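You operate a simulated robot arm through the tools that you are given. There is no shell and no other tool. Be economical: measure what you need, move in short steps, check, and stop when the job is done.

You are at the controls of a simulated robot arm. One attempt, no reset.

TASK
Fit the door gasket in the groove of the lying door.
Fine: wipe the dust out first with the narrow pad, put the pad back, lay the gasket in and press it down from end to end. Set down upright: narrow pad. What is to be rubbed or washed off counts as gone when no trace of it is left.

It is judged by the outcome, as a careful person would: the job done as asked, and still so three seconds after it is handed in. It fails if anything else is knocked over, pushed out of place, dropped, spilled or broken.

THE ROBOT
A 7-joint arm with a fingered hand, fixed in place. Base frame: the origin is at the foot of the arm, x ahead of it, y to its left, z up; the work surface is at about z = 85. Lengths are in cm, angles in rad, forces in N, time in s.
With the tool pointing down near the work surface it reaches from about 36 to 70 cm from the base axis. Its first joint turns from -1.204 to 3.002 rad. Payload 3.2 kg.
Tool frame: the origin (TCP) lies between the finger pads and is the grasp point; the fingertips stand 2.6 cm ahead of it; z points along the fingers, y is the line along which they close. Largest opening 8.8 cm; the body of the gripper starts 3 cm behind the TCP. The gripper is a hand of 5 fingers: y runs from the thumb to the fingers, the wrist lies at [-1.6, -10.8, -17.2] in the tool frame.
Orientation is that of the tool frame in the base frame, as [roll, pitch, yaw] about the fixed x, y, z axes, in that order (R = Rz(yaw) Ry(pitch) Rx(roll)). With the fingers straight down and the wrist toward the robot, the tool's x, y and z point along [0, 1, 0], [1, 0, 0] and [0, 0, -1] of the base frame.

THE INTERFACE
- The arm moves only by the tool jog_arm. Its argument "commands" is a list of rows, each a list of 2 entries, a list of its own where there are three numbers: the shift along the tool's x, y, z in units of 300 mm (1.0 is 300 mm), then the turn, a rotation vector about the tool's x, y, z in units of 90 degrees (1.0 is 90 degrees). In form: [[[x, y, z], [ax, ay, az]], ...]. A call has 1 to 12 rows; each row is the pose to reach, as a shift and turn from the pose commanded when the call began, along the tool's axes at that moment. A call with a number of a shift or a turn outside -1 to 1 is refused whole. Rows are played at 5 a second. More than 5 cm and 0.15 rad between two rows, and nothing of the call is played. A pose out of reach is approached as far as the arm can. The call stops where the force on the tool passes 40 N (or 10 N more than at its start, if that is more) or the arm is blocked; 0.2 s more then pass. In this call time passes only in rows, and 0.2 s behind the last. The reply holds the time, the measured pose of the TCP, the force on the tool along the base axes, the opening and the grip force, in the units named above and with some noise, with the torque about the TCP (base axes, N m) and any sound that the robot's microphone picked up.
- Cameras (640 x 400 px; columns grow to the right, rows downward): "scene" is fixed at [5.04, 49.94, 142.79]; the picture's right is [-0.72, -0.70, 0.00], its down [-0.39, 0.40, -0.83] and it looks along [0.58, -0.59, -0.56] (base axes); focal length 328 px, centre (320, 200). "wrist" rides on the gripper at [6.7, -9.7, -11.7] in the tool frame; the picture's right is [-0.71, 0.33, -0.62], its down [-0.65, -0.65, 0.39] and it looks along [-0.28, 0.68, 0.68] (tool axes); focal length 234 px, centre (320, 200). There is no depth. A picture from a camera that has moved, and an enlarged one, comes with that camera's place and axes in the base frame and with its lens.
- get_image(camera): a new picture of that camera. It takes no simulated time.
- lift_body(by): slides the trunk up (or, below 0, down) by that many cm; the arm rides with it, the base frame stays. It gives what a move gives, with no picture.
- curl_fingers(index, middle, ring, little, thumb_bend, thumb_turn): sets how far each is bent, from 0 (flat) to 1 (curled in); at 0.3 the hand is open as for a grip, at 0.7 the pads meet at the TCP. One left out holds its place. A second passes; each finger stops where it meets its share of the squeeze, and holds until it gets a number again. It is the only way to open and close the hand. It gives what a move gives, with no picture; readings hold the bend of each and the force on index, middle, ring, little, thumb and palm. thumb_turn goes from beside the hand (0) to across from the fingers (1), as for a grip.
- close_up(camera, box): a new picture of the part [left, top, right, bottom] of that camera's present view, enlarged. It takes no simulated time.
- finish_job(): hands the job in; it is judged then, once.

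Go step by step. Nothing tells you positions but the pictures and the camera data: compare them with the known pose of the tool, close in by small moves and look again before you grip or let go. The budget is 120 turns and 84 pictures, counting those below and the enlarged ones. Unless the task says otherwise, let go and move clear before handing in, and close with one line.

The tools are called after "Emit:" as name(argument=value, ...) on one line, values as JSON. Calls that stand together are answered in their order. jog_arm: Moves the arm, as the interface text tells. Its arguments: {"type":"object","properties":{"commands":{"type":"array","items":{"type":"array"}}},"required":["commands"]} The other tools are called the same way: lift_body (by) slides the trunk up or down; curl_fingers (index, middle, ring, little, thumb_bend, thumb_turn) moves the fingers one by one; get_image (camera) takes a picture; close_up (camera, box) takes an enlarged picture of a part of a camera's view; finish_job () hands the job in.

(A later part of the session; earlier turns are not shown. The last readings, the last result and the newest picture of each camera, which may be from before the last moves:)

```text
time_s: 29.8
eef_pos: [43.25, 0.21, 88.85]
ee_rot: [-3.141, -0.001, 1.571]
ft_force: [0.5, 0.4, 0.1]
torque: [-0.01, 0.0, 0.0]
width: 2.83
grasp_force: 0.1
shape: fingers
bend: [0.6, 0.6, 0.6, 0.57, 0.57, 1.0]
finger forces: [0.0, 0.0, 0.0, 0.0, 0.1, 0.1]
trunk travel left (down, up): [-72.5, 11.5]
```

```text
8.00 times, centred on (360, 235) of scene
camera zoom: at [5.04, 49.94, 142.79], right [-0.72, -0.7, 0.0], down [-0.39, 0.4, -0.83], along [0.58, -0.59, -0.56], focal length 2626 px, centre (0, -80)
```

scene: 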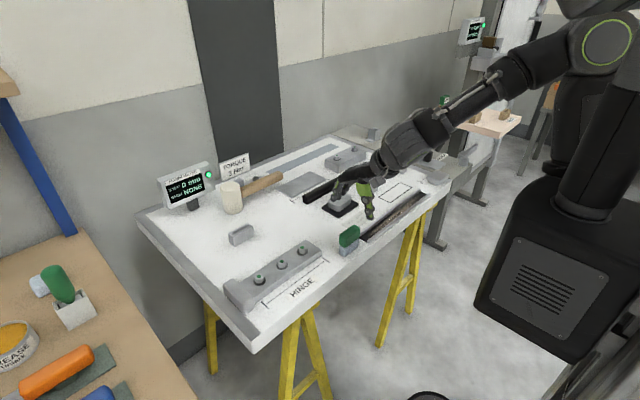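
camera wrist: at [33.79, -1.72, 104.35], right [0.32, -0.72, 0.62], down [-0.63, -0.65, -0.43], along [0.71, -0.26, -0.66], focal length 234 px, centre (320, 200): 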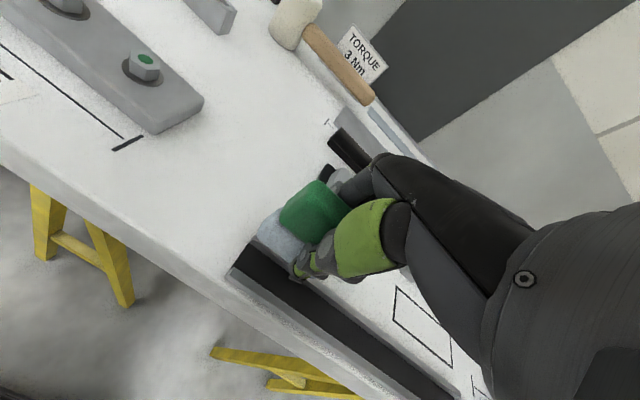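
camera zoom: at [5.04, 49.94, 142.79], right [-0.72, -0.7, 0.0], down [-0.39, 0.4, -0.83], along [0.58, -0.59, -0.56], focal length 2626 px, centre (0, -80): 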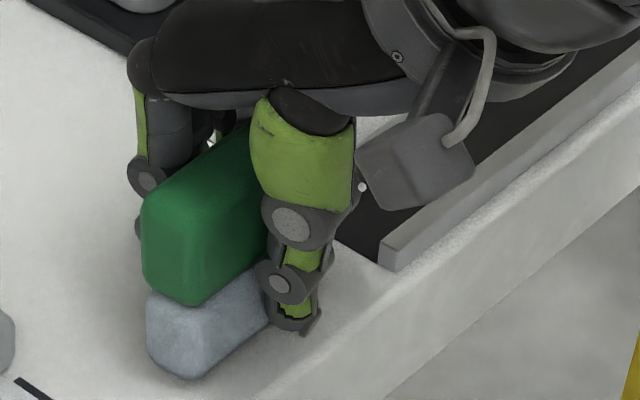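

Emit:
curl_fingers(index=0.4, middle=0.4, ring=0.4, little=0.4, thumb_bend=0.4)

Emit:
jog_arm(commands=[[[0, 0, -0.05], [0, 0, 0]], [[0, 0, -0.13], [0, 0, 0]], [[0, 0, -0.25], [0, 0, 0]], [[0, 0, -0.4], [0, 0, 0]], [[0, 0, -0.55], [0, 0, 0]], [[0, 0, -0.55], [0, 0, 0]]])

Emit:
close_up(camera="scene", box=[320, 210, 400, 260])

```text
time_s: 30.8
eef_pos: [43.28, 0.05, 88.83]
ee_rot: [-3.141, 0.0, 1.57]
ft_force: [-0.8, 0.5, 0.0]
torque: [-0.01, 0.04, -0.05]
width: 6.66
grasp_force: 0.1
shape: fingers
bend: [0.4, 0.4, 0.4, 0.4, 0.4, 0.99]
finger forces: [0.0, 0.0, 0.0, 0.0, 0.0, 0.0]
trunk travel left (down, up): [-72.5, 11.5]
```

```text
time_s: 32.2
eef_pos: [43.25, -0.06, 105.31]
ee_rot: [-3.14, 0.001, 1.571]
ft_force: [-0.3, 0.5, -0.2]
torque: [-0.01, -0.01, 0.02]
width: 6.65
grasp_force: 0.1
shape: fingers
bend: [0.4, 0.4, 0.4, 0.4, 0.4, 0.99]
finger forces: [0.0, 0.1, 0.0, 0.0, 0.0, 0.0]
trunk travel left (down, up): [-72.5, 11.5]
```

```text
8.00 times, centred on (360, 235) of scene
camera zoom: at [5.04, 49.94, 142.79], right [-0.72, -0.7, 0.0], down [-0.39, 0.4, -0.83], along [0.58, -0.59, -0.56], focal length 2626 px, centre (0, -80)
```

zoom: 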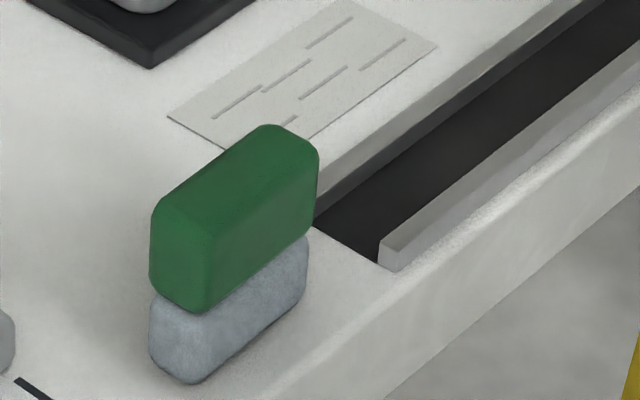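

Pad is back upright and the groove is clean. Next, over the gasket's middle.

Emit:
jog_arm(commands=[[[-0.07, 0.07, 0], [0, 0, 0]], [[-0.14, 0.14, 0], [0, 0, 0]], [[-0.21, 0.21, 0], [0, 0, 0]], [[-0.28, 0.28, 0], [0, 0, 0]], [[-0.35, 0.35, 0], [0, 0, 0]], [[-0.42, 0.42, 0], [0, 0, 0]], [[-0.49, 0.49, 0], [0, 0, 0]], [[-0.56, 0.57, 0.03], [0, 0, 0]], [[-0.62, 0.65, 0.06], [0, 0, 0]], [[-0.68, 0.72, 0.1], [0, 0, 0]], [[-0.713, 0.785, 0.16], [0, 0, 0]], [[-0.713, 0.785, 0.177], [0, 0, 0]]])

Emit:
get_image(camera="wrist")

Emit:
close_up(camera="scene", box=[280, 120, 440, 230])

```text
time_s: 34.8
eef_pos: [67.06, -21.44, 100.0]
ee_rot: [3.141, -0.001, 1.571]
ft_force: [-0.1, 0.2, -0.3]
torque: [-0.01, -0.04, -0.03]
width: 6.66
grasp_force: 0.1
shape: fingers
bend: [0.4, 0.4, 0.4, 0.4, 0.4, 0.99]
finger forces: [0.0, 0.0, 0.1, 0.1, 0.0, 0.0]
trunk travel left (down, up): [-72.5, 11.5]
```

```text
44 pictures are left
camera wrist: at [57.19, -14.74, 111.8], right [0.33, -0.71, 0.62], down [-0.65, -0.65, -0.39], along [0.68, -0.28, -0.68], focal length 234 px, centre (320, 200)
```

wrist: 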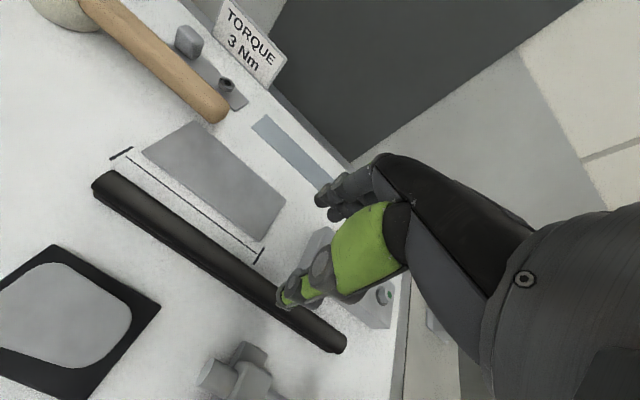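

```text
3.64 times, centred on (360, 175) of scene
camera zoom: at [5.04, 49.94, 142.79], right [-0.72, -0.7, 0.0], down [-0.39, 0.4, -0.83], along [0.58, -0.59, -0.56], focal length 1194 px, centre (174, 291)
```

zoom: 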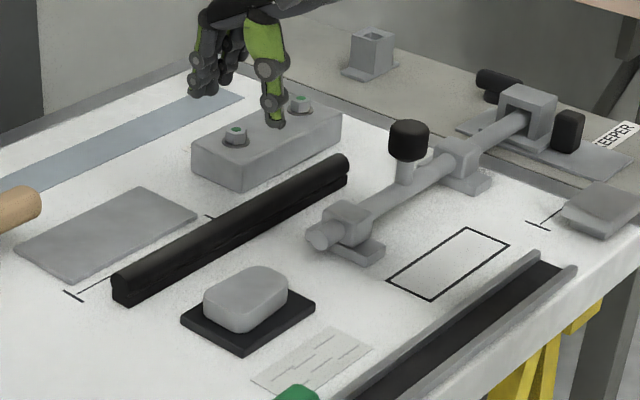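

Emit:
close_up(camera="wrist", box=[130, 190, 370, 370])

Emit:
close_up(camera="scene", box=[300, 155, 376, 210])

```text
2.22 times, centred on (250, 280) of wrist
camera zoom: at [57.19, -14.74, 111.8], right [0.33, -0.71, 0.62], down [-0.65, -0.65, -0.39], along [0.68, -0.28, -0.68], focal length 520 px, centre (476, 22)
```

zoom: 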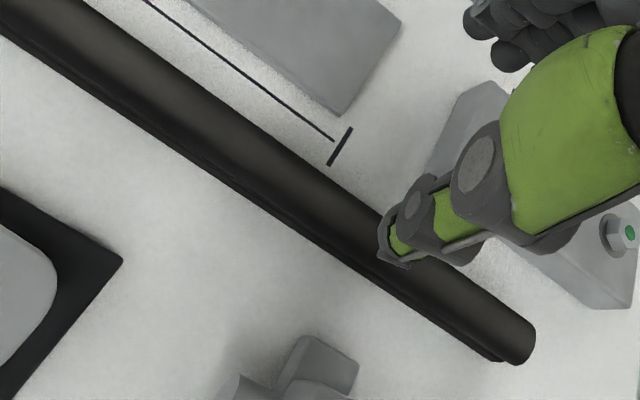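

```text
7.27 times, centred on (338, 182) of scene
camera zoom: at [5.04, 49.94, 142.79], right [-0.72, -0.7, 0.0], down [-0.39, 0.4, -0.83], along [0.58, -0.59, -0.56], focal length 2387 px, centre (189, 327)
```

zoom: 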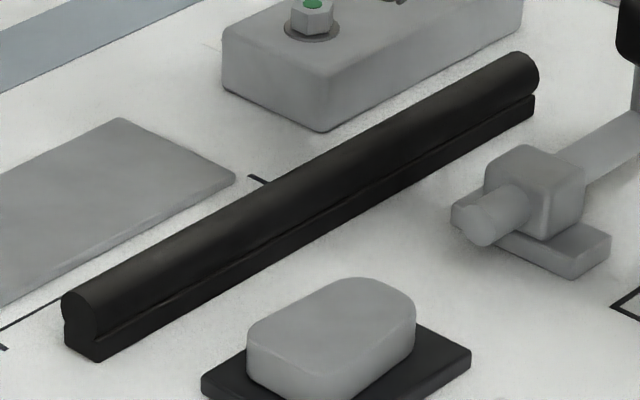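

Emit:
jog_arm(commands=[[[0, -0.02, 0.08], [0, 0, 0]], [[0.003, -0.02, 0.16], [0, 0, 0]], [[0.003, -0.02, 0.24], [0, 0, 0]], [[0.003, -0.02, 0.3], [0, 0, 0]], [[0.003, -0.02, 0.34], [0, 0, 0]], [[0.003, -0.02, 0.36], [0, 0, 0]], [[0.003, -0.02, 0.36], [0, 0, 0]]])

Emit:
close_up(camera="wrist", box=[230, 160, 390, 330])

Emit:
close_up(camera="scene", box=[300, 130, 400, 210])

```text
time_s: 36.4
eef_pos: [66.38, -21.24, 88.98]
ee_rot: [-3.142, 0.0, 1.57]
ft_force: [0.2, 0.8, 0.3]
torque: [-0.01, -0.03, 0.01]
width: 6.66
grasp_force: 0.2
shape: fingers
bend: [0.4, 0.4, 0.4, 0.4, 0.4, 0.99]
finger forces: [0.0, 0.0, 0.0, 0.1, 0.0, 0.0]
trunk travel left (down, up): [-72.5, 11.5]
```

```text
2.35 times, centred on (310, 245) of wrist
camera zoom: at [56.6, -14.55, 100.93], right [0.33, -0.71, 0.62], down [-0.65, -0.65, -0.39], along [0.68, -0.28, -0.68], focal length 551 px, centre (344, 94)
```

zoom: 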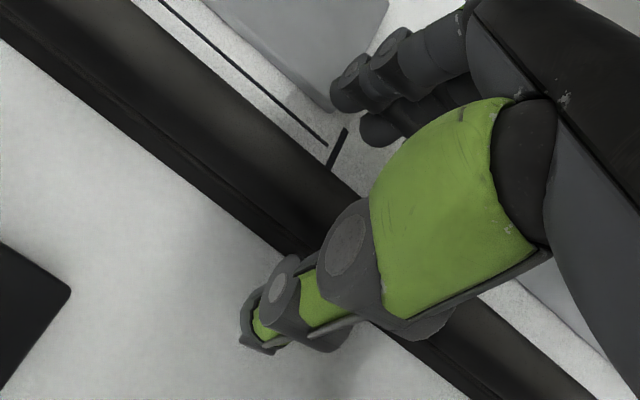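

```text
5.00 times, centred on (350, 170) of scene
camera zoom: at [5.04, 49.94, 142.79], right [-0.72, -0.7, 0.0], down [-0.39, 0.4, -0.83], along [0.58, -0.59, -0.56], focal length 1641 px, centre (170, 350)
```

zoom: 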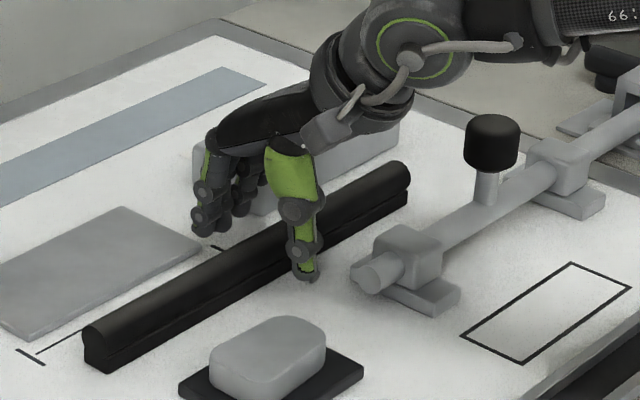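

Emit:
curl_fingers(index=0.5, middle=0.5, ring=0.5, little=0.5, thumb_bend=0.5)

Emit:
jog_arm(commands=[[[0, 0, 0.01], [0, 0, 0]], [[0, 0, 0.02], [0, 0, 0]], [[0, 0, 0.03], [0, 0, 0]], [[0, 0, 0.03], [0, 0, 0]]])

Emit:
close_up(camera="scene", box=[310, 150, 370, 200])

```text
time_s: 37.4
eef_pos: [66.44, -21.26, 89.18]
ee_rot: [-3.14, 0.0, 1.571]
ft_force: [0.0, 0.7, 0.3]
torque: [-0.02, 0.02, 0.01]
width: 4.62
grasp_force: 0.0
shape: fingers
bend: [0.5, 0.5, 0.5, 0.5, 0.5, 1.0]
finger forces: [0.0, 0.0, 0.1, 0.0, 0.1, 0.1]
trunk travel left (down, up): [-72.5, 11.5]
```

```text
time_s: 38.4
eef_pos: [66.51, -21.41, 88.24]
ee_rot: [-3.142, 0.0, 1.57]
ft_force: [0.6, -0.1, 0.3]
torque: [-0.02, 0.01, -0.03]
width: 4.58
grasp_force: 0.1
shape: fingers
bend: [0.5, 0.5, 0.5, 0.5, 0.5, 1.0]
finger forces: [0.1, 0.0, 0.0, 0.0, 0.0, 0.0]
trunk travel left (down, up): [-72.5, 11.5]
```

```text
8.00 times, centred on (340, 175) of scene
camera zoom: at [5.04, 49.94, 142.79], right [-0.72, -0.7, 0.0], down [-0.39, 0.4, -0.83], along [0.58, -0.59, -0.56], focal length 2626 px, centre (160, 400)
```

zoom: 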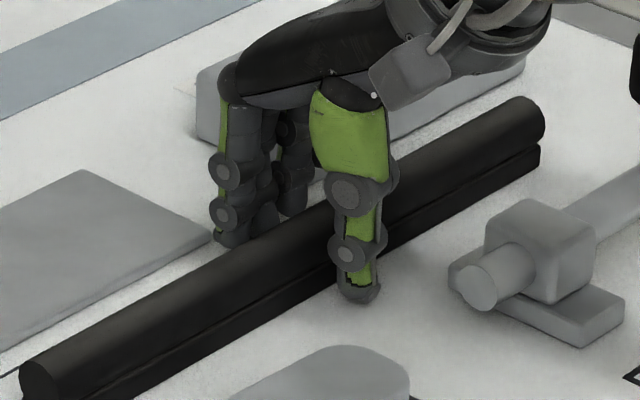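

Emit:
jog_arm(commands=[[[0, 0, -0.008], [0, 0, 0]]])

Emit:
curl_fingers(index=0.66, middle=0.66, ring=0.66, little=0.66, thumb_bend=0.64)

Emit:
close_up(camera="scene", box=[310, 150, 370, 200])

```text
time_s: 38.8
eef_pos: [66.38, -21.26, 88.62]
ee_rot: [-3.141, 0.0, 1.572]
ft_force: [-0.8, 1.1, -0.3]
torque: [0.04, -0.01, -0.02]
width: 4.63
grasp_force: 0.1
shape: fingers
bend: [0.5, 0.5, 0.5, 0.5, 0.5, 1.0]
finger forces: [0.1, 0.0, 0.1, 0.0, 0.1, 0.0]
trunk travel left (down, up): [-72.5, 11.5]
```

```text
time_s: 39.8
eef_pos: [66.48, -21.25, 88.57]
ee_rot: [3.141, -0.001, 1.57]
ft_force: [-0.3, 0.5, 0.0]
torque: [0.02, 0.01, -0.01]
width: 2.19
grasp_force: 4.8
shape: fingers
bend: [0.64, 0.64, 0.64, 0.66, 0.61, 1.0]
finger forces: [1.9, 1.4, 0.9, 0.2, 4.8, 0.0]
trunk travel left (down, up): [-72.5, 11.5]
```

```text
8.00 times, centred on (340, 175) of scene
camera zoom: at [5.04, 49.94, 142.79], right [-0.72, -0.7, 0.0], down [-0.39, 0.4, -0.83], along [0.58, -0.59, -0.56], focal length 2626 px, centre (160, 400)
```

zoom: 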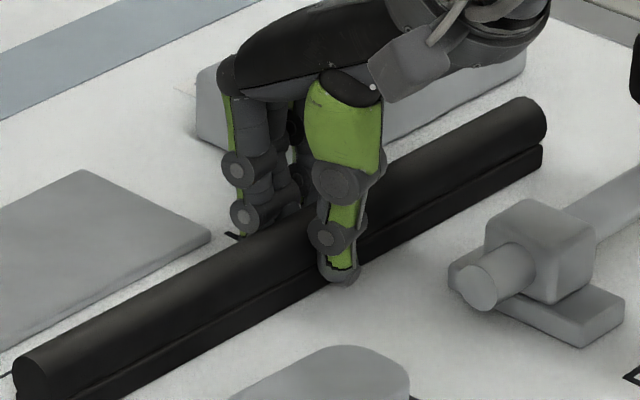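

Emit:
curl_fingers(index=0.74, middle=0.74, ring=0.74, little=0.74, thumb_bend=0.76)

Emit:
jog_arm(commands=[[[0, 0, -0.02], [0, 0, 0]], [[0, 0, -0.05], [0, 0, 0]], [[0, 0, -0.08], [0, 0, 0]], [[0, 0, -0.1], [0, 0, 0]], [[0, 0, -0.1], [0, 0, 0]]])

Emit:
close_up(camera="scene", box=[280, 120, 440, 230])

```text
time_s: 40.8
eef_pos: [66.29, -21.27, 88.58]
ee_rot: [-3.141, -0.001, 1.568]
ft_force: [-1.3, 0.1, -0.4]
torque: [0.12, -0.01, 0.06]
width: 2.0
grasp_force: 23.0
shape: fingers
bend: [0.72, 0.72, 0.72, 0.74, 0.6, 0.99]
finger forces: [9.4, 5.4, 4.2, 2.1, 24.4, 0.0]
trunk travel left (down, up): [-72.5, 11.5]
```

```text
time_s: 42.0
eef_pos: [66.5, -21.38, 91.6]
ee_rot: [3.142, 0.0, 1.571]
ft_force: [0.1, -0.4, -0.5]
torque: [-0.01, -0.02, 0.0]
width: 2.02
grasp_force: 21.7
shape: fingers
bend: [0.72, 0.72, 0.73, 0.74, 0.6, 0.99]
finger forces: [9.9, 5.5, 3.5, 1.8, 22.7, 0.0]
trunk travel left (down, up): [-72.5, 11.5]
```

```text
3.64 times, centred on (360, 175) of scene
camera zoom: at [5.04, 49.94, 142.79], right [-0.72, -0.7, 0.0], down [-0.39, 0.4, -0.83], along [0.58, -0.59, -0.56], focal length 1194 px, centre (174, 291)
```

zoom: 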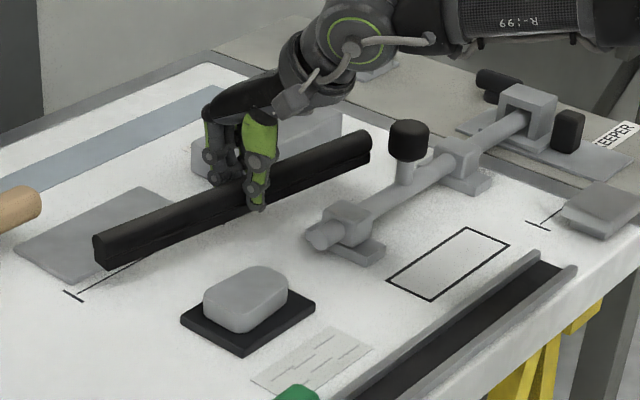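

Gasket lifted level. Raise above the bolt knob and carry it over the groove.

Emit:
jog_arm(commands=[[[0, 0, -0.1], [0, 0, 0]], [[0, 0, -0.2], [0, 0, 0]], [[0, 0, -0.3], [0, 0, 0]], [[0, 0, -0.4], [0, 0, 0]], [[0, -0.08, -0.4], [0, 0, 0]], [[0, -0.18, -0.4], [0, 0, 0]], [[0, -0.28, -0.4], [0, 0, 0]], [[0, -0.38, -0.4], [0, 0, 0]], [[0, -0.48, -0.4], [0, 0, 0]], [[0, -0.58, -0.4], [0, 0, 0]], [[0, -0.68, -0.4], [0, 0, 0]], [[0, -0.773, -0.4], [0, 0, 0]]])

Emit:
jog_arm(commands=[[[0, 0, 0.08], [0, 0, 0]], [[0, 0, 0.16], [0, 0, 0]], [[0, 0, 0.24], [0, 0, 0]], [[0, 0, 0.32], [0, 0, 0]], [[0, 0, 0.36], [0, 0, 0]], [[0, 0, 0.36], [0, 0, 0]]])

Emit:
close_up(camera="scene", box=[340, 150, 470, 250])

Emit:
get_image(camera="wrist")

```text
time_s: 44.6
eef_pos: [42.98, -21.4, 103.65]
ee_rot: [-3.141, -0.001, 1.571]
ft_force: [-0.2, 0.0, -1.2]
torque: [-0.02, -0.02, 0.02]
width: 2.01
grasp_force: 20.6
shape: fingers
bend: [0.72, 0.72, 0.73, 0.74, 0.6, 0.99]
finger forces: [9.6, 5.5, 3.6, 1.6, 22.0, 0.0]
trunk travel left (down, up): [-72.5, 11.5]
```

```text
time_s: 46.0
eef_pos: [42.78, -21.29, 92.8]
ee_rot: [3.141, -0.002, 1.571]
ft_force: [0.7, -0.4, -1.4]
torque: [-0.02, 0.01, -0.01]
width: 2.01
grasp_force: 20.9
shape: fingers
bend: [0.72, 0.72, 0.73, 0.74, 0.6, 0.99]
finger forces: [9.5, 5.5, 3.6, 1.5, 21.7, 0.0]
trunk travel left (down, up): [-72.5, 11.5]
```

```text
4.00 times, centred on (405, 200) of scene
camera zoom: at [5.04, 49.94, 142.79], right [-0.72, -0.7, 0.0], down [-0.39, 0.4, -0.83], along [0.58, -0.59, -0.56], focal length 1313 px, centre (-20, 200)
```

zoom: 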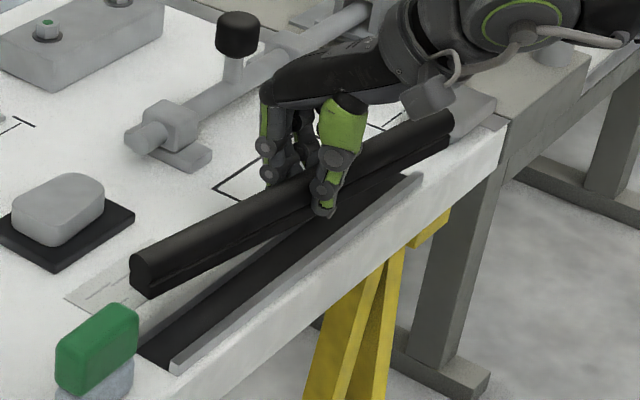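

```text
34 pictures are left
camera wrist: at [33.1, -14.63, 104.56], right [0.33, -0.71, 0.62], down [-0.65, -0.65, -0.39], along [0.68, -0.28, -0.68], focal length 234 px, centre (320, 200)
```

wrist: 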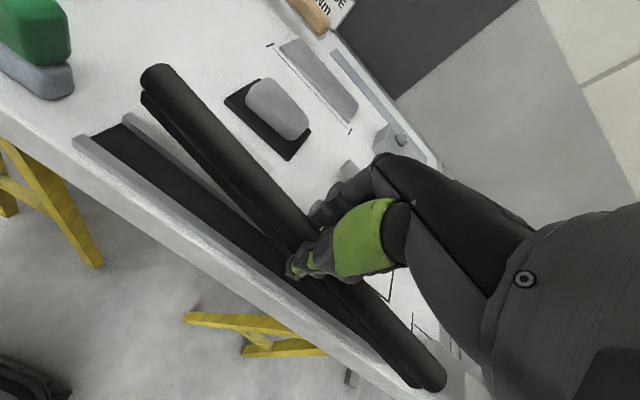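

The gasket has yawed about 0.165 rad in the grip. I'll counter-rotate and center over the groove.

Emit:
jog_arm(commands=[[[0, 0.005, 0], [0, 0, -0.035]], [[0, 0.01, 0], [0, 0, -0.07]], [[0, 0.017, 0], [0, 0, -0.105]], [[0, 0.017, 0], [0, 0, -0.105]]])

Emit:
get_image(camera="wrist")

Emit:
close_up(camera="scene", box=[340, 150, 470, 250])

```text
time_s: 47.0
eef_pos: [43.6, -21.22, 92.73]
ee_rot: [-3.141, 0.001, 1.736]
ft_force: [1.0, -0.5, -2.1]
torque: [-0.02, -0.01, 0.03]
width: 2.02
grasp_force: 20.9
shape: fingers
bend: [0.72, 0.72, 0.73, 0.74, 0.6, 0.99]
finger forces: [9.5, 5.5, 3.6, 1.4, 21.7, 0.0]
trunk travel left (down, up): [-72.5, 11.5]
```

```text
33 pictures are left
camera wrist: at [32.81, -16.28, 104.52], right [0.44, -0.64, 0.62], down [-0.54, -0.75, -0.39], along [0.72, -0.16, -0.68], focal length 234 px, centre (320, 200)
```

wrist: 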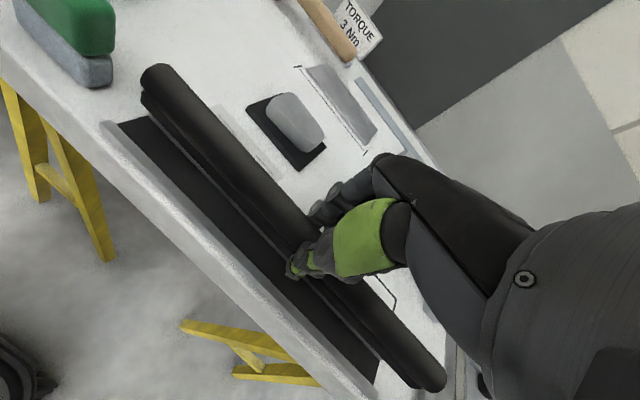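

```text
4.00 times, centred on (405, 200) of scene
camera zoom: at [5.04, 49.94, 142.79], right [-0.72, -0.7, 0.0], down [-0.39, 0.4, -0.83], along [0.58, -0.59, -0.56], focal length 1313 px, centre (-20, 200)
```

zoom: 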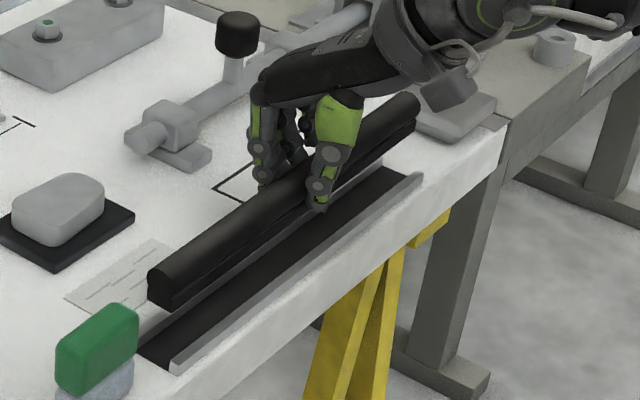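

Emit:
jog_arm(commands=[[[0, -0.004, 0.03], [0, 0, 0]], [[0, -0.007, 0.06], [0, 0, 0]], [[0, -0.007, 0.085], [0, 0, 0]], [[0, -0.007, 0.085], [0, 0, 0]]])

Emit:
close_up(camera="scene", box=[350, 160, 460, 245])

Emit:
close_up(camera="wrist", box=[60, 40, 320, 240])

Emit:
close_up(camera="wrist", box=[260, 230, 480, 400])

```text
time_s: 48.0
eef_pos: [43.49, -21.25, 90.12]
ee_rot: [3.141, -0.002, 1.734]
ft_force: [-0.6, 0.5, -1.7]
torque: [0.01, -0.02, -0.03]
width: 2.0
grasp_force: 21.0
shape: fingers
bend: [0.72, 0.72, 0.73, 0.74, 0.61, 0.99]
finger forces: [9.5, 5.5, 3.6, 1.5, 21.6, 0.0]
trunk travel left (down, up): [-72.5, 11.5]
```

```text
4.71 times, centred on (405, 202) of scene
camera zoom: at [5.04, 49.94, 142.79], right [-0.72, -0.7, 0.0], down [-0.39, 0.4, -0.83], along [0.58, -0.59, -0.56], focal length 1544 px, centre (-80, 188)
```

zoom: 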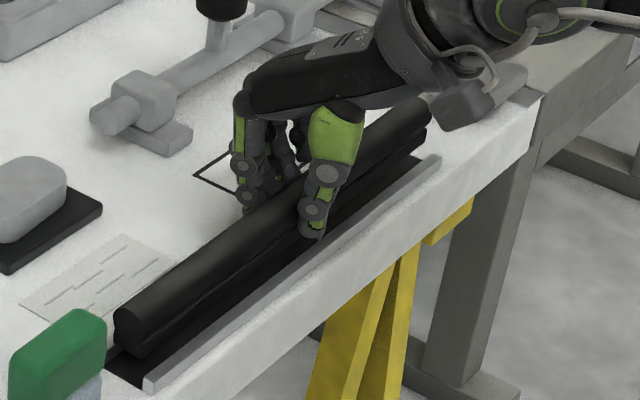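

```text
2.00 times, centred on (190, 140) of wrist
camera zoom: at [32.72, -16.19, 101.89], right [0.44, -0.64, 0.62], down [-0.54, -0.75, -0.39], along [0.72, -0.16, -0.68], focal length 468 px, centre (580, 320)
```

zoom: 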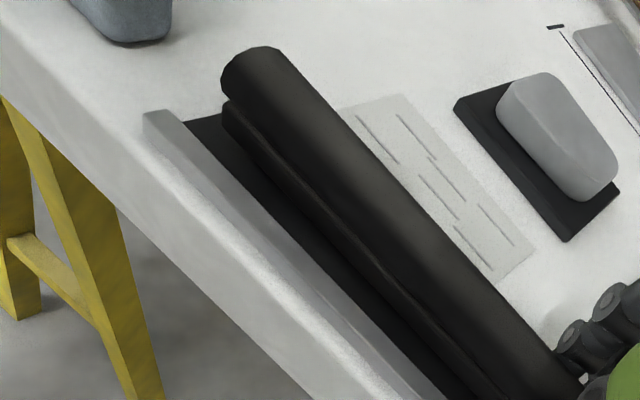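

```text
2.35 times, centred on (370, 315) of wrist
camera zoom: at [32.72, -16.19, 101.89], right [0.44, -0.64, 0.62], down [-0.54, -0.75, -0.39], along [0.72, -0.16, -0.68], focal length 551 px, centre (202, -71)
```

zoom: 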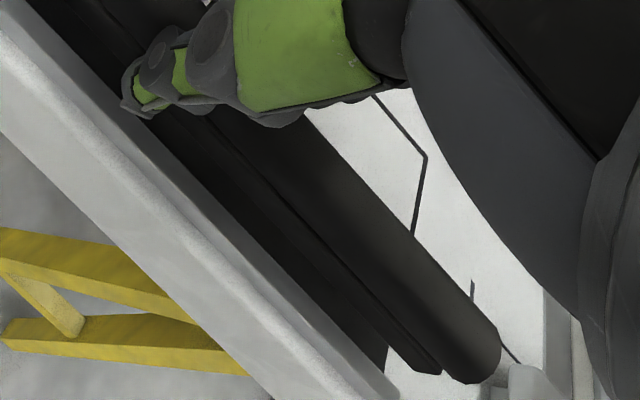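

Emit:
jog_arm(commands=[[[0, -0.009, 0.0], [0, 0, 0]], [[0, -0.009, 0.015], [0, 0, 0]], [[0, -0.009, 0.03], [0, 0, 0]], [[0, -0.009, 0.03], [0, 0, 0]]])

Emit:
close_up(camera="scene", box=[360, 200, 420, 245])

Emit:
get_image(camera="wrist")

```text
time_s: 49.0
eef_pos: [43.12, -21.38, 89.31]
ee_rot: [3.141, 0.0, 1.733]
ft_force: [0.3, 0.3, -1.2]
torque: [0.01, 0.04, 0.0]
width: 2.04
grasp_force: 20.8
shape: fingers
bend: [0.72, 0.72, 0.73, 0.74, 0.61, 0.99]
finger forces: [9.5, 5.5, 3.6, 1.3, 21.6, 0.1]
trunk travel left (down, up): [-72.5, 11.5]
```

```text
8.89 times, centred on (390, 222) of scene
camera zoom: at [5.04, 49.94, 142.79], right [-0.72, -0.7, 0.0], down [-0.39, 0.4, -0.83], along [0.58, -0.59, -0.56], focal length 2917 px, centre (-302, 0)
```

zoom: 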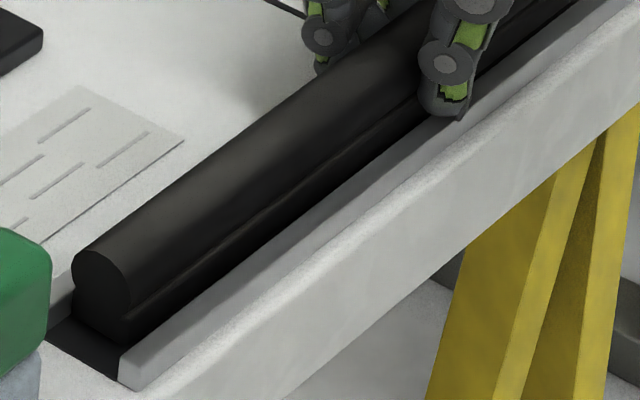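

```text
27 pictures are left
camera wrist: at [32.4, -16.33, 101.07], right [0.44, -0.64, 0.62], down [-0.54, -0.75, -0.39], along [0.72, -0.16, -0.68], focal length 234 px, centre (320, 200)
```

wrist: 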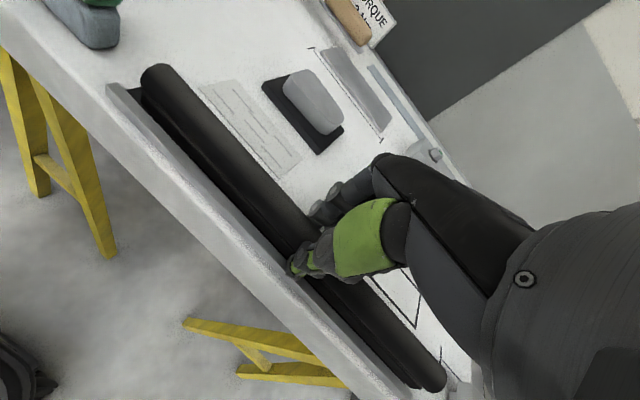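

Emit:
jog_arm(commands=[[[0, 0, 0.008], [0, 0, 0]], [[0, 0, 0.015], [0, 0, 0]], [[0, 0, 0.02], [0, 0, 0]], [[0, 0, 0.02], [0, 0, 0]]])

Emit:
close_up(camera="scene", box=[350, 165, 450, 245])

Emit:
close_up(camera="wrist", box=[300, 260, 480, 400])

```text
time_s: 50.0
eef_pos: [43.21, -21.38, 88.7]
ee_rot: [-3.141, -0.001, 1.735]
ft_force: [-0.5, -0.7, 0.9]
torque: [0.07, 0.06, 0.03]
width: 2.0
grasp_force: 22.6
shape: fingers
bend: [0.72, 0.72, 0.73, 0.74, 0.6, 0.99]
finger forces: [9.4, 5.6, 4.1, 1.6, 23.5, 0.0]
trunk travel left (down, up): [-72.5, 11.5]
```

```text
5.00 times, centred on (400, 205) of scene
camera zoom: at [5.04, 49.94, 142.79], right [-0.72, -0.7, 0.0], down [-0.39, 0.4, -0.83], along [0.58, -0.59, -0.56], focal length 1641 px, centre (-80, 175)
```

zoom: 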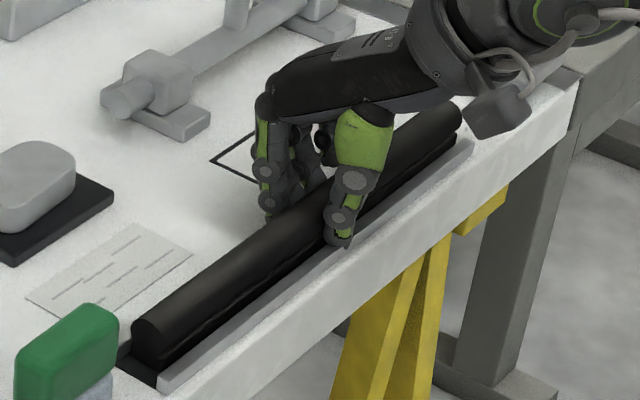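

```text
2.86 times, centred on (390, 330) of wrist
camera zoom: at [32.46, -16.32, 100.56], right [0.44, -0.64, 0.62], down [-0.54, -0.75, -0.39], along [0.72, -0.16, -0.68], focal length 669 px, centre (120, -171)
```

zoom: 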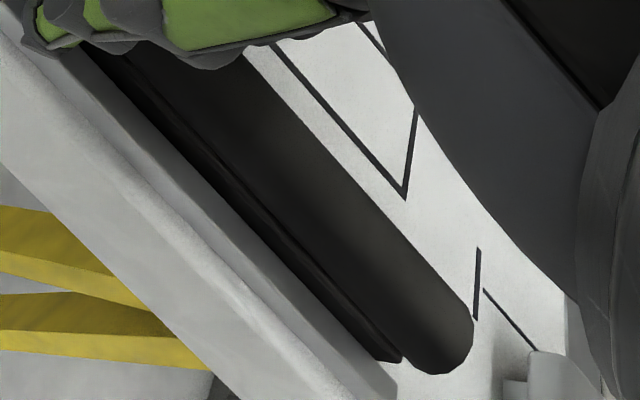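

Emit:
jog_arm(commands=[[[0, 0, 0.005], [0, 0, 0]], [[0, 0, 0.01], [0, 0, 0]]])

Emit:
close_up(camera="scene", box=[400, 165, 450, 205])

Emit:
close_up(camera="scene", box=[360, 200, 420, 245])

```text
time_s: 50.6
eef_pos: [43.22, -21.33, 88.75]
ee_rot: [3.135, 0.001, 1.736]
ft_force: [2.5, -0.9, 15.4]
torque: [-0.02, 0.3, 0.07]
width: 2.0
grasp_force: 30.4
shape: fingers
bend: [0.6, 0.72, 0.73, 0.74, 0.61, 0.99]
finger forces: [10.4, 6.3, 4.6, 1.9, 37.1, 0.1]
trunk travel left (down, up): [-72.5, 11.5]
```

```text
10.00 times, centred on (425, 185) of scene
camera zoom: at [5.04, 49.94, 142.79], right [-0.72, -0.7, 0.0], down [-0.39, 0.4, -0.83], along [0.58, -0.59, -0.56], focal length 3282 px, centre (-730, 350)
```

zoom: 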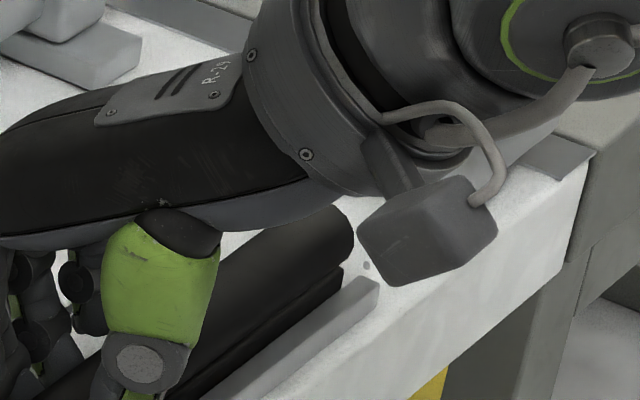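

```text
8.89 times, centred on (390, 222) of scene
camera zoom: at [5.04, 49.94, 142.79], right [-0.72, -0.7, 0.0], down [-0.39, 0.4, -0.83], along [0.58, -0.59, -0.56], focal length 2917 px, centre (-302, 0)
```

zoom: 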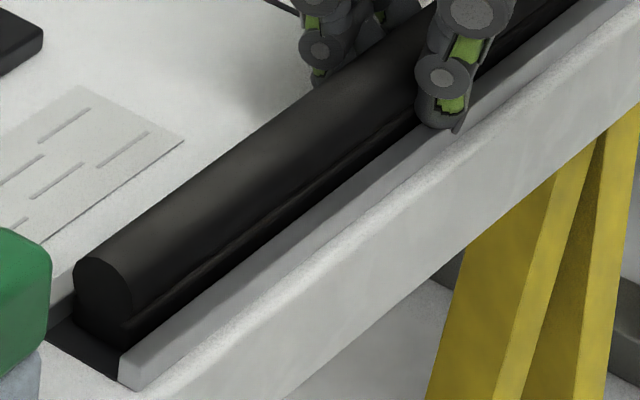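

Emit:
jog_arm(commands=[[[0, 0, -0.008], [0, 0, 0]], [[0, 0, -0.008], [0, 0, 0]]])

Emit:
curl_fingers(index=0.6, middle=0.6, ring=0.6, little=0.6, thumb_bend=0.57)

Emit:
curl_fingers(index=0.5, middle=0.5, ring=0.5, little=0.5, thumb_bend=0.48)

Emit:
jog_arm(commands=[[[0, 0, -0.05], [0, 0, 0]], [[0, 0, -0.13], [0, 0, 0]], [[0, 0, -0.23], [0, 0, 0]], [[0, 0, -0.3], [0, 0, 0]], [[0, 0, -0.3], [0, 0, 0]]])

Emit:
close_up(camera="scene", box=[350, 165, 450, 245])

Emit:
get_image(camera="wrist")

```text
time_s: 51.2
eef_pos: [43.1, -21.38, 88.69]
ee_rot: [-3.139, 0.0, 1.735]
ft_force: [2.9, -0.3, 6.9]
torque: [0.08, 0.06, 0.1]
width: 2.01
grasp_force: 25.5
shape: fingers
bend: [0.6, 0.72, 0.73, 0.74, 0.6, 0.99]
finger forces: [10.3, 6.5, 4.7, 2.0, 27.5, 0.0]
trunk travel left (down, up): [-72.5, 11.5]
```

```text
time_s: 52.2
eef_pos: [43.04, -21.36, 88.73]
ee_rot: [3.142, 0.0, 1.735]
ft_force: [-2.3, 0.0, 7.4]
torque: [-0.08, 0.0, -0.07]
width: 2.77
grasp_force: 4.8
shape: fingers
bend: [0.6, 0.64, 0.6, 0.6, 0.56, 1.0]
finger forces: [0.0, 7.4, 0.0, 0.0, 2.5, 0.1]
trunk travel left (down, up): [-72.5, 11.5]
```

```text
time_s: 53.2
eef_pos: [43.12, -21.32, 88.6]
ee_rot: [3.141, 0.0, 1.736]
ft_force: [-0.1, -0.6, 0.3]
torque: [-0.02, -0.01, 0.02]
width: 4.75
grasp_force: 0.1
shape: fingers
bend: [0.5, 0.5, 0.5, 0.5, 0.48, 1.0]
finger forces: [0.1, 0.1, 0.0, 0.1, 0.0, 0.0]
trunk travel left (down, up): [-72.5, 11.5]
```

```text
time_s: 54.4
eef_pos: [43.05, -21.35, 97.7]
ee_rot: [-3.141, -0.002, 1.735]
ft_force: [-0.9, 1.2, 0.4]
torque: [0.04, -0.04, -0.03]
width: 4.77
grasp_force: 0.1
shape: fingers
bend: [0.5, 0.5, 0.5, 0.5, 0.48, 1.0]
finger forces: [0.1, 0.0, 0.0, 0.0, 0.0, 0.0]
trunk travel left (down, up): [-72.5, 11.5]
```

```text
5.00 times, centred on (400, 205) of scene
camera zoom: at [5.04, 49.94, 142.79], right [-0.72, -0.7, 0.0], down [-0.39, 0.4, -0.83], along [0.58, -0.59, -0.56], focal length 1641 px, centre (-80, 175)
```

zoom: 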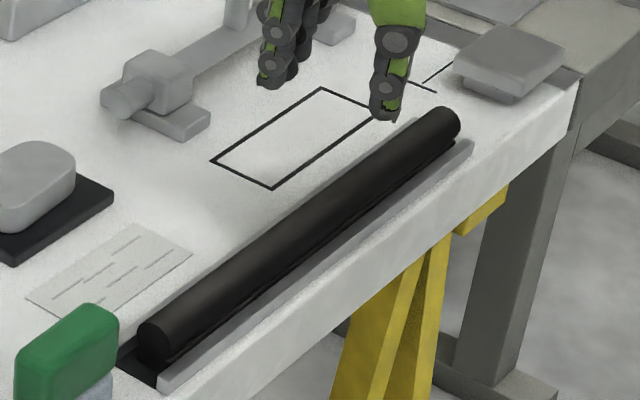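

```text
21 pictures are left
camera wrist: at [32.29, -16.26, 109.52], right [0.44, -0.64, 0.62], down [-0.54, -0.75, -0.39], along [0.72, -0.16, -0.68], focal length 234 px, centre (320, 200)
```

wrist: 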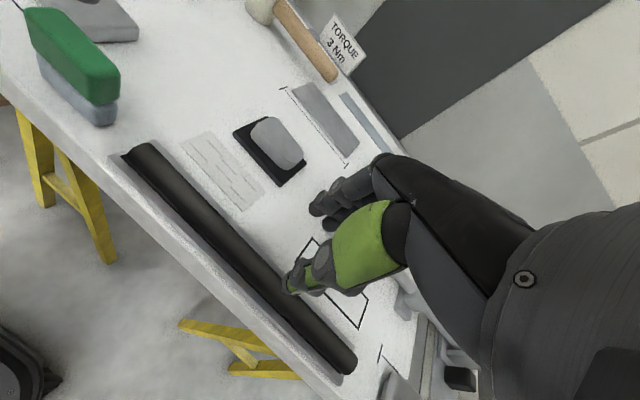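

Gasket lies in the groove. I'll close the fingers into a pressing tip and start at the near end.

Emit:
curl_fingers(index=0.7, middle=0.7, ring=0.7, little=0.7, thumb_bend=0.7)

Emit:
jog_arm(commands=[[[0.1, 0.018, 0], [0, 0, 0.026]], [[0.2, 0.036, 0], [0, 0, 0.052]], [[0.3, 0.054, 0], [0, 0, 0.078]], [[0.4, 0.07, 0.05], [0, 0, 0.104]], [[0.4265, 0.0756, 0.1], [0, 0, 0.105]], [[0.4265, 0.0756, 0.15], [0, 0, 0.105]], [[0.4265, 0.0756, 0.17], [0, 0, 0.105]], [[0.4265, 0.0756, 0.17], [0, 0, 0.105]]])

Emit:
close_up(camera="scene", box=[340, 165, 440, 245])

Emit:
get_image(camera="wrist")

```text
time_s: 55.4
eef_pos: [43.0, -21.32, 97.66]
ee_rot: [3.141, 0.0, 1.736]
ft_force: [-0.5, -0.7, -0.8]
torque: [-0.01, 0.01, -0.02]
width: 0.44
grasp_force: 0.1
shape: fingers
bend: [0.7, 0.7, 0.7, 0.7, 0.7, 1.0]
finger forces: [0.1, 0.0, 0.0, 0.0, 0.1, 0.0]
trunk travel left (down, up): [-72.5, 11.5]
```

```text
time_s: 57.2
eef_pos: [43.25, -8.43, 92.58]
ee_rot: [3.141, 0.002, 1.572]
ft_force: [-0.4, -0.1, 0.1]
torque: [-0.06, -0.01, -0.01]
width: 0.44
grasp_force: 0.1
shape: fingers
bend: [0.7, 0.7, 0.7, 0.7, 0.7, 1.0]
finger forces: [0.0, 0.0, 0.0, 0.0, 0.0, 0.0]
trunk travel left (down, up): [-72.5, 11.5]
```

```text
5.00 times, centred on (390, 205) of scene
camera zoom: at [5.04, 49.94, 142.79], right [-0.72, -0.7, 0.0], down [-0.39, 0.4, -0.83], along [0.58, -0.59, -0.56], focal length 1641 px, centre (-30, 175)
```

zoom: 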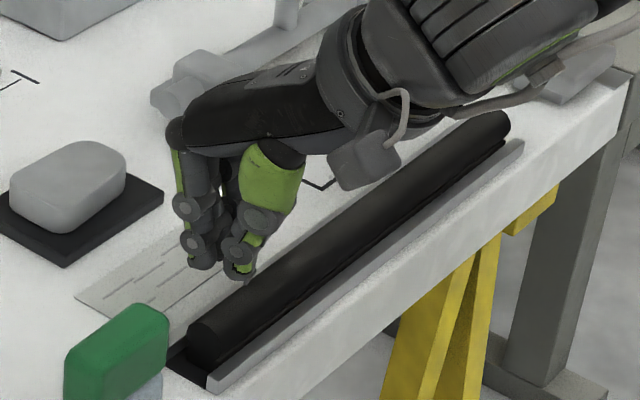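

```text
19 pictures are left
camera wrist: at [33.48, -1.69, 104.38], right [0.33, -0.71, 0.62], down [-0.65, -0.65, -0.39], along [0.68, -0.28, -0.68], focal length 234 px, centre (320, 200)
```

wrist: 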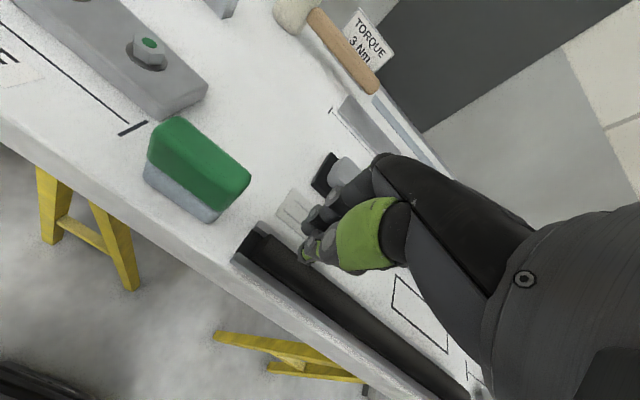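

Emit:
jog_arm(commands=[[[0, 0, 0.03], [0, 0, 0]], [[0, 0, 0.05], [0, 0, 0]], [[0, 0, 0.06], [0, 0, 0]], [[0, 0, 0.07], [0, 0, 0]], [[0, 0, 0.08], [0, 0, 0]], [[0, 0, 0.085], [0, 0, 0]]])

Emit:
close_up(camera="scene", box=[350, 195, 410, 245])

```text
time_s: 58.6
eef_pos: [43.01, -8.18, 90.74]
ee_rot: [3.128, -0.001, 1.571]
ft_force: [-3.2, 0.4, 34.9]
torque: [0.11, 0.55, 0.02]
width: 0.24
grasp_force: 17.5
shape: fingers
bend: [0.7, 0.7, 0.7, 0.7, 0.71, 1.0]
finger forces: [0.1, 0.4, 0.0, 0.0, 34.0, 0.0]
trunk travel left (down, up): [-72.5, 11.5]
```

```text
8.00 times, centred on (380, 220) of scene
camera zoom: at [5.04, 49.94, 142.79], right [-0.72, -0.7, 0.0], down [-0.39, 0.4, -0.83], along [0.58, -0.59, -0.56], focal length 2626 px, centre (-160, 40)
```

zoom: 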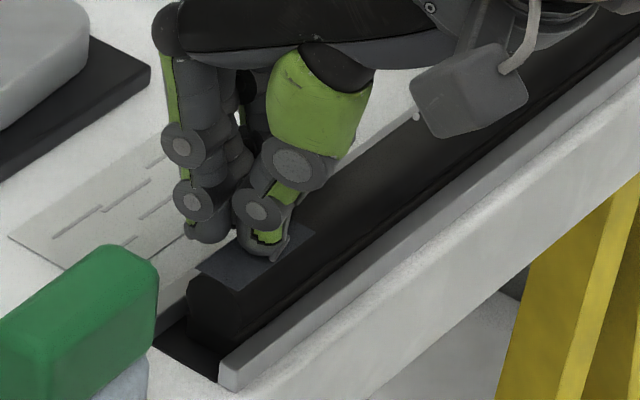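

The near segment changed where pressed. I'll lift and look at what it did.

Emit:
jog_arm(commands=[[[0, 0, -0.03], [0, 0, 0]], [[0, 0, -0.06], [0, 0, 0]], [[-0.08, 0, -0.06], [0, 0, 0]], [[-0.16, 0, -0.06], [0, 0, 0]], [[-0.16, 0, -0.06], [0, 0, 0]]])

Emit:
close_up(camera="scene", box=[350, 185, 420, 245])

```text
time_s: 59.8
eef_pos: [43.19, -13.19, 91.88]
ee_rot: [-3.14, 0.0, 1.571]
ft_force: [0.2, 0.2, 0.5]
torque: [0.01, 0.01, 0.0]
width: 0.38
grasp_force: 0.0
shape: fingers
bend: [0.7, 0.7, 0.7, 0.7, 0.7, 1.0]
finger forces: [0.0, 0.0, 0.0, 0.0, 0.1, 0.0]
trunk travel left (down, up): [-72.5, 11.5]
```

```text
6.67 times, centred on (385, 215) of scene
camera zoom: at [5.04, 49.94, 142.79], right [-0.72, -0.7, 0.0], down [-0.39, 0.4, -0.83], along [0.58, -0.59, -0.56], focal length 2188 px, centre (-113, 100)
```

zoom: 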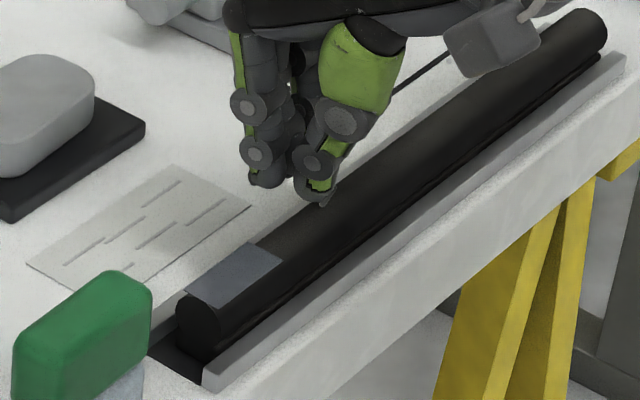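

Emit:
jog_arm(commands=[[[0.02, 0, 0.02], [0, 0, 0]], [[0.02, 0, 0.034], [0, 0, 0]], [[0.02, 0, 0.044], [0, 0, 0]], [[0.02, 0, 0.054], [0, 0, 0]], [[0.02, 0, 0.06], [0, 0, 0]]])

Emit:
jog_arm(commands=[[[0, 0, -0.03], [0, 0, 0]], [[-0.06, 0, -0.06], [0, 0, 0]], [[-0.12, 0, -0.06], [0, 0, 0]], [[-0.12, 0, -0.03], [0, 0, 0]], [[-0.12, 0, -0.02], [0, 0, 0]], [[-0.12, 0, -0.01], [0, 0, 0]], [[-0.12, 0, 0], [0, 0, 0]]])

Emit:
close_up(camera="scene", box=[350, 175, 430, 245])

```text
time_s: 61.0
eef_pos: [42.89, -12.53, 90.59]
ee_rot: [3.128, 0.001, 1.57]
ft_force: [-2.3, -0.9, 39.6]
torque: [0.06, 0.47, 0.04]
width: 0.16
grasp_force: 20.1
shape: fingers
bend: [0.7, 0.69, 0.7, 0.7, 0.72, 1.0]
finger forces: [0.0, 3.5, 0.2, 0.0, 36.9, 0.1]
trunk travel left (down, up): [-72.5, 11.5]
```

```text
time_s: 62.6
eef_pos: [43.14, -15.99, 90.55]
ee_rot: [3.128, 0.002, 1.571]
ft_force: [-4.8, -0.7, 39.5]
torque: [0.03, 0.57, 0.02]
width: 0.24
grasp_force: 19.8
shape: fingers
bend: [0.7, 0.7, 0.7, 0.7, 0.72, 1.0]
finger forces: [0.1, 0.6, 0.0, 0.1, 39.6, 0.0]
trunk travel left (down, up): [-72.5, 11.5]
```

```text
5.71 times, centred on (390, 210) of scene
camera zoom: at [5.04, 49.94, 142.79], right [-0.72, -0.7, 0.0], down [-0.39, 0.4, -0.83], along [0.58, -0.59, -0.56], focal length 1875 px, centre (-80, 143)
```

zoom: 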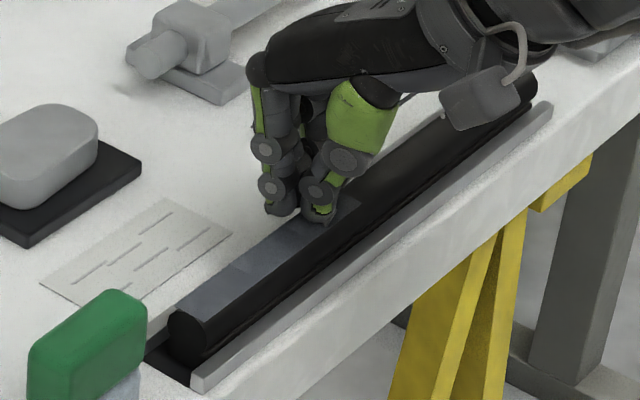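

The pressed band grows continuously. Continuing along toward the far end.

Emit:
jog_arm(commands=[[[0, 0, -0.03], [0, 0, 0]], [[-0.06, 0, -0.06], [0, 0, 0]], [[-0.12, 0, -0.06], [0, 0, 0]], [[-0.12, 0, -0.03], [0, 0, 0]], [[-0.12, 0, -0.02], [0, 0, 0]], [[-0.12, 0, -0.01], [0, 0, 0]], [[-0.12, 0, 0], [0, 0, 0]]])

Emit:
jog_arm(commands=[[[0, 0, -0.03], [0, 0, 0]], [[-0.06, 0, -0.06], [0, 0, 0]], [[-0.12, 0, -0.06], [0, 0, 0]], [[-0.12, 0, -0.03], [0, 0, 0]], [[-0.12, 0, -0.02], [0, 0, 0]], [[-0.12, 0, -0.01], [0, 0, 0]], [[-0.12, 0, 0], [0, 0, 0]]])

Emit:
jog_arm(commands=[[[0, 0, -0.03], [0, 0, 0]], [[-0.06, 0, -0.06], [0, 0, 0]], [[-0.12, 0, -0.06], [0, 0, 0]], [[-0.12, 0, -0.03], [0, 0, 0]], [[-0.12, 0, -0.02], [0, 0, 0]], [[-0.12, 0, -0.01], [0, 0, 0]], [[-0.12, 0, 0], [0, 0, 0]]])

Emit:
close_up(camera="scene", box=[350, 165, 450, 245])

```text
time_s: 64.2
eef_pos: [43.09, -19.53, 90.58]
ee_rot: [3.128, 0.003, 1.569]
ft_force: [-3.7, -1.4, 39.9]
torque: [-0.05, 0.58, 0.0]
width: 0.38
grasp_force: 20.3
shape: fingers
bend: [0.7, 0.7, 0.7, 0.7, 0.71, 1.0]
finger forces: [0.1, 0.3, 0.0, 0.1, 40.4, 0.1]
out of reach, approached as far as the arm can: row 2
trunk travel left (down, up): [-72.5, 11.5]
```

```text
time_s: 65.8
eef_pos: [43.18, -23.33, 90.75]
ee_rot: [3.128, 0.002, 1.569]
ft_force: [-3.5, -0.3, 39.8]
torque: [0.02, 0.54, -0.02]
width: 0.24
grasp_force: 19.7
shape: fingers
bend: [0.7, 0.7, 0.7, 0.7, 0.72, 1.0]
finger forces: [0.0, 0.2, 0.0, 0.0, 39.3, 0.0]
out of reach, approached as far as the arm can: row 2, 3
trunk travel left (down, up): [-72.5, 11.5]
```

```text
time_s: 67.4
eef_pos: [43.0, -26.88, 90.67]
ee_rot: [3.129, 0.004, 1.571]
ft_force: [-3.9, -1.8, 39.1]
torque: [-0.05, 0.59, 0.04]
width: 0.34
grasp_force: 18.8
shape: fingers
bend: [0.7, 0.7, 0.7, 0.7, 0.71, 1.0]
finger forces: [0.0, 0.8, 0.1, 0.1, 37.9, 0.1]
out of reach, approached as far as the arm can: row 2
trunk travel left (down, up): [-72.5, 11.5]
```

```text
5.00 times, centred on (400, 205) of scene
camera zoom: at [5.04, 49.94, 142.79], right [-0.72, -0.7, 0.0], down [-0.39, 0.4, -0.83], along [0.58, -0.59, -0.56], focal length 1641 px, centre (-80, 175)
```

zoom: 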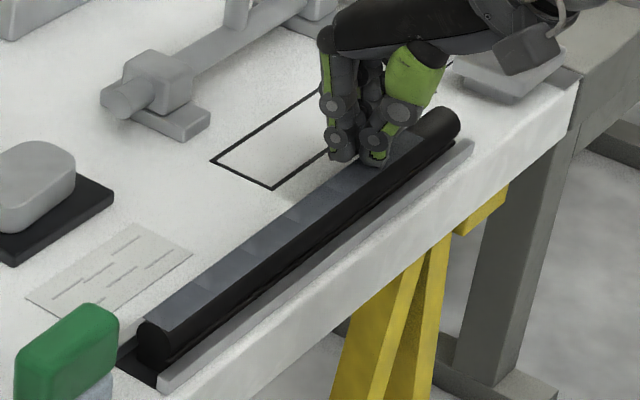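

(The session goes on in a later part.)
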